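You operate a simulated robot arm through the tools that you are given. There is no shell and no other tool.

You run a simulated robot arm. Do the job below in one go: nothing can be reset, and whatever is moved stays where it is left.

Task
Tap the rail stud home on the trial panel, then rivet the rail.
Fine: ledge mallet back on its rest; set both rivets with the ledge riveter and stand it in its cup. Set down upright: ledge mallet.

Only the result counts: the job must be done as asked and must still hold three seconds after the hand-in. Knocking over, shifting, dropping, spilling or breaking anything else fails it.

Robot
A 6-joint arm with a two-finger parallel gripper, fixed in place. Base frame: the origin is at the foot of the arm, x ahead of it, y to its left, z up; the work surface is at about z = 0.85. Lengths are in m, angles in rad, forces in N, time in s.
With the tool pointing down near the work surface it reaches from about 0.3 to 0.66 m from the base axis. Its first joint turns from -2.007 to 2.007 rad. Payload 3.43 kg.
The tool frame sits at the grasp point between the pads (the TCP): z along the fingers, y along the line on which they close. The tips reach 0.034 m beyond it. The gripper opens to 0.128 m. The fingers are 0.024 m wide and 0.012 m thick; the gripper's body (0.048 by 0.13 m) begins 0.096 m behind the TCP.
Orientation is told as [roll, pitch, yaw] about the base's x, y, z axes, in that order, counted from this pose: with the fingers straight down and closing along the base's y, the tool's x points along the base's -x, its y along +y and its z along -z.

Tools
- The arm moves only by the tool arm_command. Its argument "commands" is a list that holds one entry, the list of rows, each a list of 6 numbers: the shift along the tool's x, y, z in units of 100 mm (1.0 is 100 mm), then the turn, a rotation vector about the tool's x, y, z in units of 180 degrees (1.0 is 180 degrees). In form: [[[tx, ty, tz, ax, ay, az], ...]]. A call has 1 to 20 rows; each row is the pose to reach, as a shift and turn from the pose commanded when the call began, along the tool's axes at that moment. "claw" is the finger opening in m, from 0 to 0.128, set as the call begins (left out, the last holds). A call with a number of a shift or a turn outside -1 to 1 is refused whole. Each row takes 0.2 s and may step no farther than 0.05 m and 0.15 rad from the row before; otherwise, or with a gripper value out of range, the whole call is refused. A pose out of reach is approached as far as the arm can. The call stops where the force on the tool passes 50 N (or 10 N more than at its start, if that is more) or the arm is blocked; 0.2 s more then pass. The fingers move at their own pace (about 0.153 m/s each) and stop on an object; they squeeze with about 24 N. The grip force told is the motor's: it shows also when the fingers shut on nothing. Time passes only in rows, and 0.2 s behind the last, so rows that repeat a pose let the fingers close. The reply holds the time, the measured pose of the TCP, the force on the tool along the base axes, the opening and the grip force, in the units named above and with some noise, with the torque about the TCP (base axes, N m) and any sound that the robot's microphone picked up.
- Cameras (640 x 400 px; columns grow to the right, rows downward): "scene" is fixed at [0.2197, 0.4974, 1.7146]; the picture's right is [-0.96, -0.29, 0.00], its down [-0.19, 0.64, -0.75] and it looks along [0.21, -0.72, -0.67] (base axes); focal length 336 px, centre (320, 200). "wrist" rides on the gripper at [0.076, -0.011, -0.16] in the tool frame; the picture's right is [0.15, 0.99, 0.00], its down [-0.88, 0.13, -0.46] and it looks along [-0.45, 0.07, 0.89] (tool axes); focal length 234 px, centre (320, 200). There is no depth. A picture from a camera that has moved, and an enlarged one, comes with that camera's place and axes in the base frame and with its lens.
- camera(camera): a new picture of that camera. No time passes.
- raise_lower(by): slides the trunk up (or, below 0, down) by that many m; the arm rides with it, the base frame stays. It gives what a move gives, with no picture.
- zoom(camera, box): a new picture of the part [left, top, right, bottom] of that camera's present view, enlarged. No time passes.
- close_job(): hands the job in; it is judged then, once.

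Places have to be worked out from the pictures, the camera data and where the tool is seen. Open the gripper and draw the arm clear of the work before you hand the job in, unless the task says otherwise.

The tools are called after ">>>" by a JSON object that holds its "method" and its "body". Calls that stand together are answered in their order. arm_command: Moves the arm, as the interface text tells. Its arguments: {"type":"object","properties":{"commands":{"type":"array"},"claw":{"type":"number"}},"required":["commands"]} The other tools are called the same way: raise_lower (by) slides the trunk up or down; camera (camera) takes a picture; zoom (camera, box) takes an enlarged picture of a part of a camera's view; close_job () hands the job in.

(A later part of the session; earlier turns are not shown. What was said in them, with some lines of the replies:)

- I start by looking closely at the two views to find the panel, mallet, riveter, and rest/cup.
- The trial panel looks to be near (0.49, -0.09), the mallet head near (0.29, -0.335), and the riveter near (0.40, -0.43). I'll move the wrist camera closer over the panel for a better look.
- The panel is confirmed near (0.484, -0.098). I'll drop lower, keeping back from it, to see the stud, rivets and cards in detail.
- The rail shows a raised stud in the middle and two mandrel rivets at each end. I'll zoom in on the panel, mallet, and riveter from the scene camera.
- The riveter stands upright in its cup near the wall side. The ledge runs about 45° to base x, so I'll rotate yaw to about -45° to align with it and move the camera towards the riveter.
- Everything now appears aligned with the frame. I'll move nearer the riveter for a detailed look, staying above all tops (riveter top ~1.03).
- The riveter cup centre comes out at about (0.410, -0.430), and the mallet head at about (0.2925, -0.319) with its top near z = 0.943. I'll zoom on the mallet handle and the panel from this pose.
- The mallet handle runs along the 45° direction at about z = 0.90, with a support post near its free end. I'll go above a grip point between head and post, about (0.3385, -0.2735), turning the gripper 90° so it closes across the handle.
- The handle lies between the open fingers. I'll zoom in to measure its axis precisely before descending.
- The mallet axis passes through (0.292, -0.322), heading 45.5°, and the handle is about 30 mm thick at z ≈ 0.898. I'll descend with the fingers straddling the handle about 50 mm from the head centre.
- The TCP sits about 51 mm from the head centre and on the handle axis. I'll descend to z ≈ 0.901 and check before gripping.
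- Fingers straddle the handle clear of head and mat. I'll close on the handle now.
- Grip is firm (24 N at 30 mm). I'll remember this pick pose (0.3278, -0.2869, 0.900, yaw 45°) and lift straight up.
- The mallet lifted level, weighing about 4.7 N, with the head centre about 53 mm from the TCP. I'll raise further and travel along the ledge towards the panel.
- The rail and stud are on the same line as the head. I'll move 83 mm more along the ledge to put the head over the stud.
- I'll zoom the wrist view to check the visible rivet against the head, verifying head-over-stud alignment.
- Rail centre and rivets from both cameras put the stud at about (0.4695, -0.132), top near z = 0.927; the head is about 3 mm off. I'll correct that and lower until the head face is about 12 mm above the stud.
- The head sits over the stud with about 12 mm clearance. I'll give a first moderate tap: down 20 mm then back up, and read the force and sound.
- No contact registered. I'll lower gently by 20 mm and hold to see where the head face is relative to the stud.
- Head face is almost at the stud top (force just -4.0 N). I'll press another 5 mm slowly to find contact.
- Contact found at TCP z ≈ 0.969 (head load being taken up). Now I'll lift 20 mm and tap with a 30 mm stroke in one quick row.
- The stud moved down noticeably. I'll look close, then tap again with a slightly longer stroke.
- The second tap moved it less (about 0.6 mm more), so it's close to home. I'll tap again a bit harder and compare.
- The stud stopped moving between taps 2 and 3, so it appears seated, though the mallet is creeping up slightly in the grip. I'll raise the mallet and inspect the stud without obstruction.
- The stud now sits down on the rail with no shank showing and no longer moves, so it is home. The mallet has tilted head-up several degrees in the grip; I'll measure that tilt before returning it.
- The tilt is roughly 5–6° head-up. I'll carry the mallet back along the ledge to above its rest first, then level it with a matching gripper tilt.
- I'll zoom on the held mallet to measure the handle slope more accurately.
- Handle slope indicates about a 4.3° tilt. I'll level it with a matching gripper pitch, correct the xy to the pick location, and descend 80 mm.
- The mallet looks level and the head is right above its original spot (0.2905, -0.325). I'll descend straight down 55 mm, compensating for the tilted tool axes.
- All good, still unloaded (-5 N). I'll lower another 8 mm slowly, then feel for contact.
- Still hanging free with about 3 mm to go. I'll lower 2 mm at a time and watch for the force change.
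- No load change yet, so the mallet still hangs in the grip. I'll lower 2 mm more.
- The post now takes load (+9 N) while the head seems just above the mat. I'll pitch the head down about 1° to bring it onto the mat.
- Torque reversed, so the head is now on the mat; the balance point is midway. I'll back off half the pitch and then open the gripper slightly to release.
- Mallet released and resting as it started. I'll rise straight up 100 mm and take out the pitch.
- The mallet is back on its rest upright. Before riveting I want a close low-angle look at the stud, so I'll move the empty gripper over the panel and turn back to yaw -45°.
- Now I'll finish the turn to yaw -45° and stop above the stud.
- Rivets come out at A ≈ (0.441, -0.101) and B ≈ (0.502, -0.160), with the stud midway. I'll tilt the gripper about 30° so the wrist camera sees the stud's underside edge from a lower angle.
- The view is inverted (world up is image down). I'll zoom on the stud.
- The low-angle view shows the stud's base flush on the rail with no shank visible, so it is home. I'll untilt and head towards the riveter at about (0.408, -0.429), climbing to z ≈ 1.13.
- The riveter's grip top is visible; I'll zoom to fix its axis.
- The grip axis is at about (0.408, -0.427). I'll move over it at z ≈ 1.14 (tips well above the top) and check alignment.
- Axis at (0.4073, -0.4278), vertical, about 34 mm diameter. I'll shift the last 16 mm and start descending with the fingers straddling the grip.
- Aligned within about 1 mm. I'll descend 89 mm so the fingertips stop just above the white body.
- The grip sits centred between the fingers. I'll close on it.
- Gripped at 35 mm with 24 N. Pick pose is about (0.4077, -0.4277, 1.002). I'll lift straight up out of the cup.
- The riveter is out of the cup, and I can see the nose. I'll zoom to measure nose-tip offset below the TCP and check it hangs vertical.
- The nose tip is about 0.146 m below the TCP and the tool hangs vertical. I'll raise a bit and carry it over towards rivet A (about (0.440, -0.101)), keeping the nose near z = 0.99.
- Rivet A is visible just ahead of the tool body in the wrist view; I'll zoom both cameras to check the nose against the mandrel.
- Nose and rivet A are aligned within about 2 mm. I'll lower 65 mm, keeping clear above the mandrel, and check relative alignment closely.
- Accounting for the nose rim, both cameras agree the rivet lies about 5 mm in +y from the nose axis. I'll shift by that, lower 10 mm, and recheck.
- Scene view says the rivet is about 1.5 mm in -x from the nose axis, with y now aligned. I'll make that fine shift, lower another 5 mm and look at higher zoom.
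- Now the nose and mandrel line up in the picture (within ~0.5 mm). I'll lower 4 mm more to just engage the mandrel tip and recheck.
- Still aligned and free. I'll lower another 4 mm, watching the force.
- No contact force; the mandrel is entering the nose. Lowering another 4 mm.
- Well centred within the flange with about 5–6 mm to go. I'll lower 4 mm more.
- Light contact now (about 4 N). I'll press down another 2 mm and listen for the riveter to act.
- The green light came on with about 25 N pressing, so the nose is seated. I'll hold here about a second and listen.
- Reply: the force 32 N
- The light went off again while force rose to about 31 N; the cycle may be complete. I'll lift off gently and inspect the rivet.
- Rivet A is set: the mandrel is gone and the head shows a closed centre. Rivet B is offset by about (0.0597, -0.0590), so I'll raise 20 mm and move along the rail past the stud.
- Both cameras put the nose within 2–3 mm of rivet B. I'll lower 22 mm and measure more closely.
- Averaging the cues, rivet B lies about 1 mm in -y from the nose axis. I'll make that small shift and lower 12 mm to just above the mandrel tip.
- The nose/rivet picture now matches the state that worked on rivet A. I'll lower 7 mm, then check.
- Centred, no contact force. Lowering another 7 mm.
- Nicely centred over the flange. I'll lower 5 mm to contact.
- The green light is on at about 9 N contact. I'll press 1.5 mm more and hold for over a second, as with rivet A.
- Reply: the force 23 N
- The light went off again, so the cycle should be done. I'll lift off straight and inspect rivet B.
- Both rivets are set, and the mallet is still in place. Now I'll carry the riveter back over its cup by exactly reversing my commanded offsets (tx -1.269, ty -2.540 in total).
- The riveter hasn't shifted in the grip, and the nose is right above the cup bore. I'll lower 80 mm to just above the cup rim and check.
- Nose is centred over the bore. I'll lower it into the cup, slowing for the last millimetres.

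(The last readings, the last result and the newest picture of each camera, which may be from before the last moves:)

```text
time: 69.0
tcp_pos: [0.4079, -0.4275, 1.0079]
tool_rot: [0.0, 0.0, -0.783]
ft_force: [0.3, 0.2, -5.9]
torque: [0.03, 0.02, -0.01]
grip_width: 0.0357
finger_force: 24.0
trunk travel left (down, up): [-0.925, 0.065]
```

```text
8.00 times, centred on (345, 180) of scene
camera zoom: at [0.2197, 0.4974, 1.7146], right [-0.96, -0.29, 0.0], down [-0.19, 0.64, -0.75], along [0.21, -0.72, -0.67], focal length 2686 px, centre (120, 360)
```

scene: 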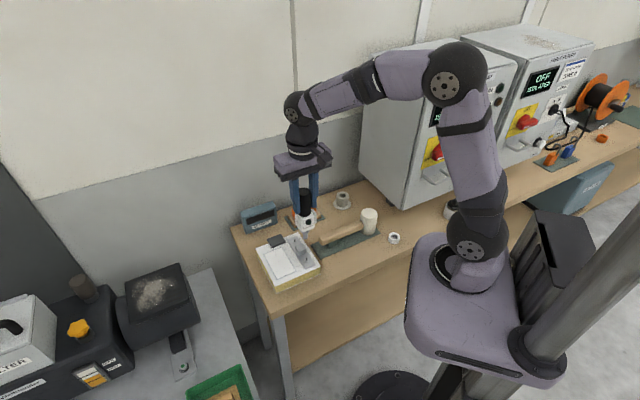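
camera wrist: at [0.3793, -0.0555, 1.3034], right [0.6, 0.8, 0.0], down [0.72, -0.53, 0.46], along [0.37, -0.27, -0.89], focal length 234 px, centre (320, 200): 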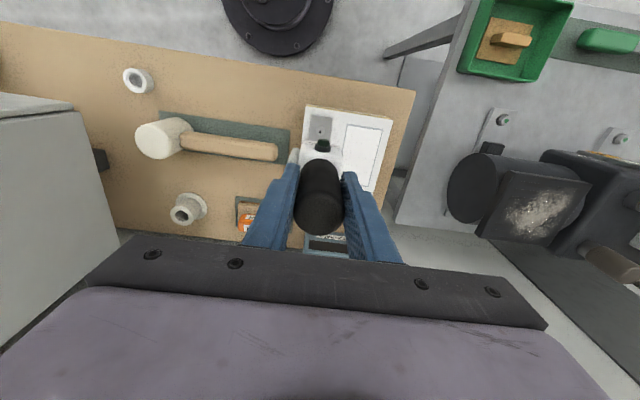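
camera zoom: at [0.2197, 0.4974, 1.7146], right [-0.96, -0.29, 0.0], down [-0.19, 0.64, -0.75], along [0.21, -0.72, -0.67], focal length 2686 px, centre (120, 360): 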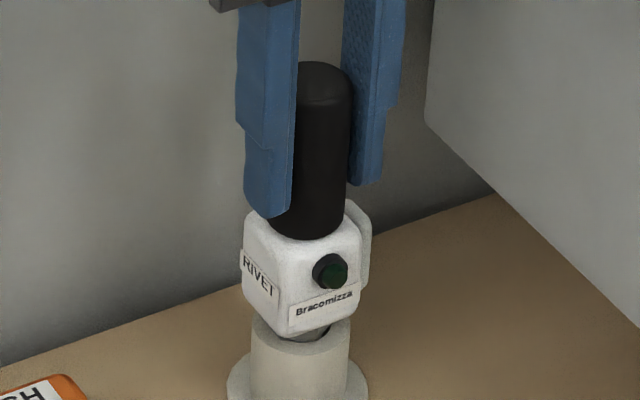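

Nearly home with no side load. I'll ease down in small steps and watch for the seat contact.

>>> {"method": "arm_command", "body": {"commands": [[[0, 0, 0.02, 0, 0, 0], [0, 0, 0.035, 0, 0, 0], [0, 0, 0.035, 0, 0, 0]]]}}

>>> {"method": "arm_command", "body": {"commands": [[[0, 0, 0.008, 0, 0, 0], [0, 0, 0.012, 0, 0, 0], [0, 0, 0.012, 0, 0, 0]]]}}

>>> {"method": "zoom", "body": {"camera": "scene", "box": [325, 155, 365, 205]}}

```text
time: 69.8
tcp_pos: [0.4084, -0.4275, 1.0035]
tool_rot: [-0.001, 0.0, -0.785]
ft_force: [-0.4, 0.4, -3.8]
torque: [0.04, 0.06, 0.05]
grip_width: 0.0356
finger_force: 23.8
trunk travel left (down, up): [-0.925, 0.065]
```

```text
time: 70.6
tcp_pos: [0.409, -0.4283, 1.0044]
tool_rot: [0.0, -0.004, -0.785]
ft_force: [0.1, 0.7, 10.4]
torque: [0.05, 0.16, -0.03]
grip_width: 0.0352
finger_force: 24.1
trunk travel left (down, up): [-0.925, 0.065]
```

```text
8.00 times, centred on (345, 180) of scene
camera zoom: at [0.2197, 0.4974, 1.7146], right [-0.96, -0.29, 0.0], down [-0.19, 0.64, -0.75], along [0.21, -0.72, -0.67], focal length 2686 px, centre (120, 360)
```

zoom: 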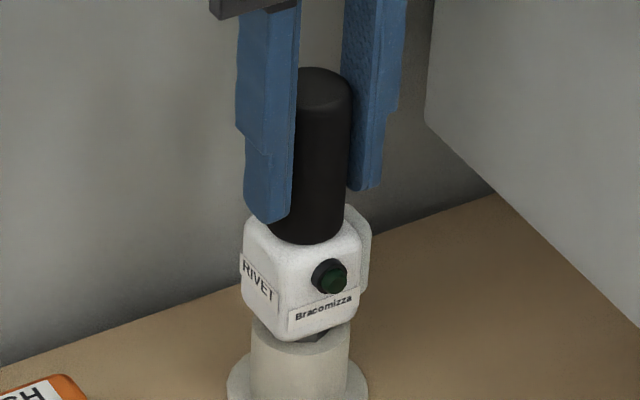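

The riveter is seated (about 15 N up). I'll relax about 0.8 mm and open the fingers gently.

>>> {"method": "arm_command", "body": {"commands": [[[0, 0, -0.008, 0, 0, 0], [0, 0, -0.008, 0, 0, 0]]]}}

>>> {"method": "arm_command", "body": {"commands": [[[0, 0, 0, 0, 0, 0], [0, 0, 0, 0, 0, 0], [0, 0, 0, 0, 0, 0]]], "claw": 0.07}}

>>> {"method": "zoom", "body": {"camera": "scene", "box": [320, 145, 370, 205]}}

>>> {"method": "camera", "body": {"camera": "wrist"}}

```text
time: 71.2
tcp_pos: [0.409, -0.4284, 1.004]
tool_rot: [0.0, -0.004, -0.785]
ft_force: [0.6, -2.9, 10.4]
torque: [-0.28, -0.01, 0.0]
grip_width: 0.0353
finger_force: 24.4
trunk travel left (down, up): [-0.925, 0.065]
```

```text
time: 72.0
tcp_pos: [0.4097, -0.428, 1.0032]
tool_rot: [0.0, 0.0, -0.785]
ft_force: [-0.3, -0.1, 0.6]
torque: [-0.01, 0.0, -0.01]
grip_width: 0.0699
finger_force: 0.0
trunk travel left (down, up): [-0.925, 0.065]
```

```text
6.67 times, centred on (345, 175) of scene
camera zoom: at [0.2197, 0.4974, 1.7146], right [-0.96, -0.29, 0.0], down [-0.19, 0.64, -0.75], along [0.21, -0.72, -0.67], focal length 2238 px, centre (153, 367)
```

zoom: 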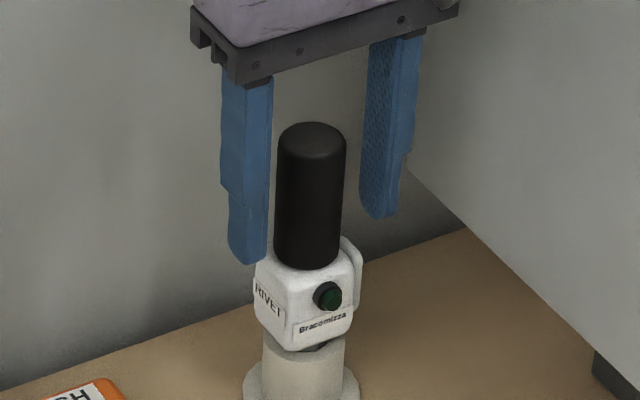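

```text
taken
camera wrist: at [0.3466, -0.3811, 1.1623], right [0.6, 0.8, 0.0], down [0.72, -0.53, 0.46], along [0.37, -0.27, -0.89], focal length 234 px, centre (320, 200)
```

wrist: 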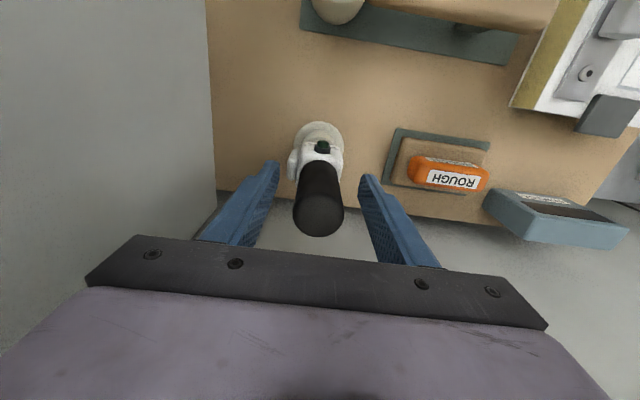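

The riveter stands upright in its cup as before. I'll rise straight up clear of it, then retreat.

>>> {"method": "arm_command", "body": {"commands": [[[0, 0, -0.2, 0, 0, 0], [0, 0, -0.4, 0, 0, 0], [0, 0, -0.7, 0, 0, 0], [0, 0, -1.0, 0, 0, 0]]]}}

>>> {"method": "arm_command", "body": {"commands": [[[0.1, 0, -0.3, 0, 0, 0], [0.4, 0, -0.6, 0, 0, 0], [0.7, 0, -0.8, 0, 0, 0], [1.0, 0, -0.9, 0, 0, 0]]]}}

>>> {"method": "camera", "body": {"camera": "scene"}}

>>> {"method": "zoom", "body": {"camera": "scene", "box": [230, 150, 410, 300]}}

>>> {"method": "zoom", "body": {"camera": "scene", "box": [320, 155, 370, 215]}}

>>> {"method": "zoom", "body": {"camera": "scene", "box": [285, 225, 325, 265]}}

```text
time: 73.0
tcp_pos: [0.4094, -0.4284, 1.1032]
tool_rot: [0.002, 0.0, -0.785]
ft_force: [0.8, 0.4, -0.1]
torque: [0.0, -0.01, -0.01]
grip_width: 0.07
finger_force: 0.1
trunk travel left (down, up): [-0.925, 0.065]
```

```text
time: 74.0
tcp_pos: [0.3366, -0.3574, 1.1933]
tool_rot: [-0.002, -0.003, -0.785]
ft_force: [1.1, 0.0, -1.3]
torque: [-0.03, 0.0, 0.03]
grip_width: 0.07
finger_force: 0.0
trunk travel left (down, up): [-0.925, 0.065]
```

```text
taken
```

scene: 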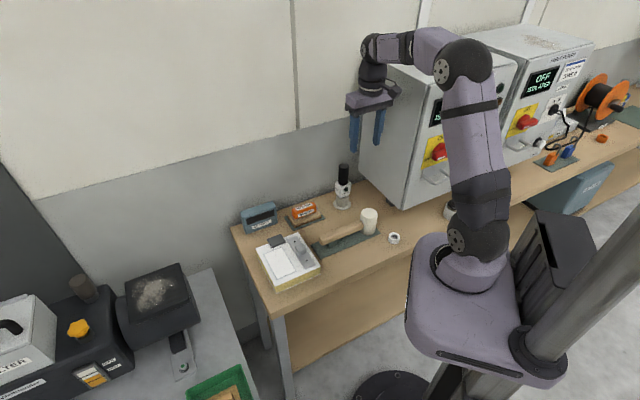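

```text
2.67 times, centred on (320, 225) of scene
camera zoom: at [0.2197, 0.4974, 1.7146], right [-0.96, -0.29, 0.0], down [-0.19, 0.64, -0.75], along [0.21, -0.72, -0.67], focal length 895 px, centre (320, 133)
```

zoom: 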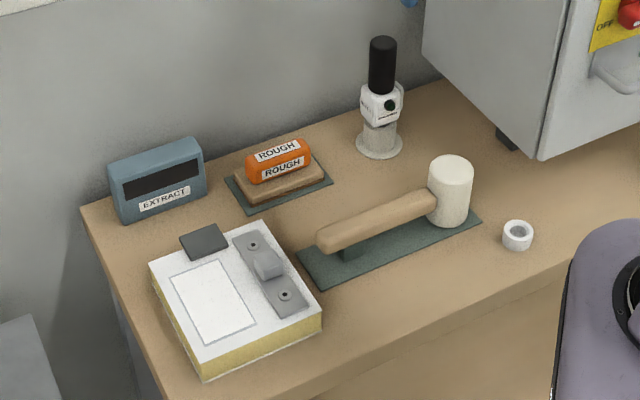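

```text
6.67 times, centred on (345, 185) of scene
camera zoom: at [0.2197, 0.4974, 1.7146], right [-0.96, -0.29, 0.0], down [-0.19, 0.64, -0.75], along [0.21, -0.72, -0.67], focal length 2238 px, centre (153, 300)
```

zoom: 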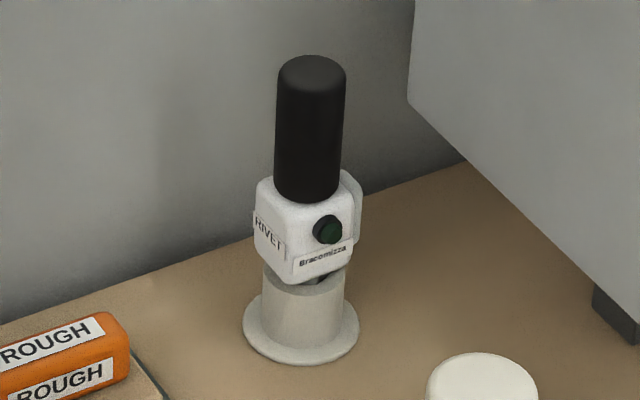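

```text
10.00 times, centred on (305, 245) of scene
camera zoom: at [0.2197, 0.4974, 1.7146], right [-0.96, -0.29, 0.0], down [-0.19, 0.64, -0.75], along [0.21, -0.72, -0.67], focal length 3358 px, centre (470, -250)
```

zoom: 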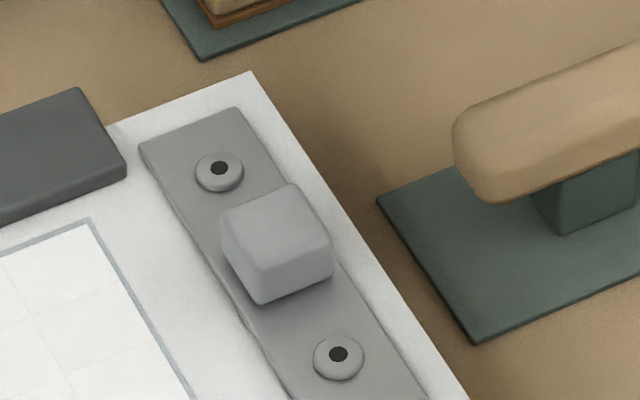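

Everything checks out: stud flush, both rivets set, mallet upright on its rest, and riveter standing in its cup. I'll raise the arm a little more with the gripper fully open, then take a last look.

>>> {"method": "arm_command", "body": {"commands": [[[0.2, 0.2, -0.3, 0, 0, 0], [0.4, 0.4, -0.6, 0, 0, 0], [0.5, 0.6, -0.9, 0, 0, 0], [0.5, 0.6, -0.9, 0, 0, 0]]], "claw": 0.128}}

>>> {"method": "camera", "body": {"camera": "wrist"}}

>>> {"method": "zoom", "body": {"camera": "scene", "box": [230, 150, 410, 300]}}

```text
time: 75.0
tcp_pos: [0.3463, -0.2817, 1.2836]
tool_rot: [-0.001, 0.001, -0.786]
ft_force: [-1.0, 0.4, -0.4]
torque: [0.02, 0.02, -0.02]
grip_width: 0.128
finger_force: 0.1
trunk travel left (down, up): [-0.925, 0.065]
```

```text
taken
camera wrist: at [0.2836, -0.2351, 1.4432], right [0.6, 0.8, 0.0], down [0.72, -0.53, 0.46], along [0.37, -0.27, -0.89], focal length 234 px, centre (320, 200)
```

wrist: 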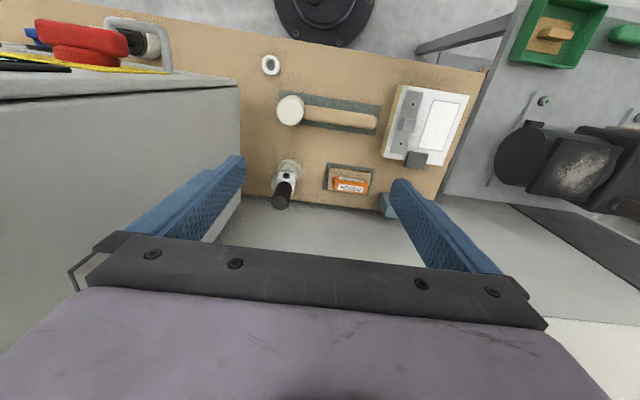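

```text
2.67 times, centred on (320, 225) of scene
camera zoom: at [0.2197, 0.4974, 1.7146], right [-0.96, -0.29, 0.0], down [-0.19, 0.64, -0.75], along [0.21, -0.72, -0.67], focal length 895 px, centre (320, 133)
```

zoom: 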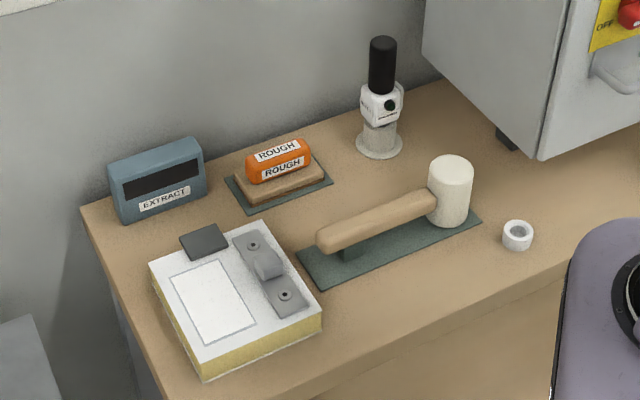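

All the pieces are stable and in place, and the arm is clear with the gripper open. I'm handing the job in.

>>> {"method": "close_job", "body": {}}

```text
The job is handed in.
```

The job is handed in. The rail stud is tapped home, both rivets are set, and the ledge mallet and riveter are back in place.

- **Stud:** one tap drove it about 10 mm. A second moved it less than 1 mm and a third not at all. A low-angle view showed its base flush on the rail.
- **Rivets:** on each one the riveter's green light came on under pressure and went off again. When I lifted off, both mandrels were gone and the rivet centres were closed. The microphone picked up no sound at any point, so this rests on what the cameras showed.
- **Mallet:** it stands upright on its rest where it started. It tilted about 4° in the grip during the taps, so I levelled it before setting it down.
- **Riveter:** it stands upright in its cup, about 1.6 mm to one side of where it was.

Nothing else on the ledge looks moved in the last pictures. I drew the arm clear and left the gripper open before handing in.
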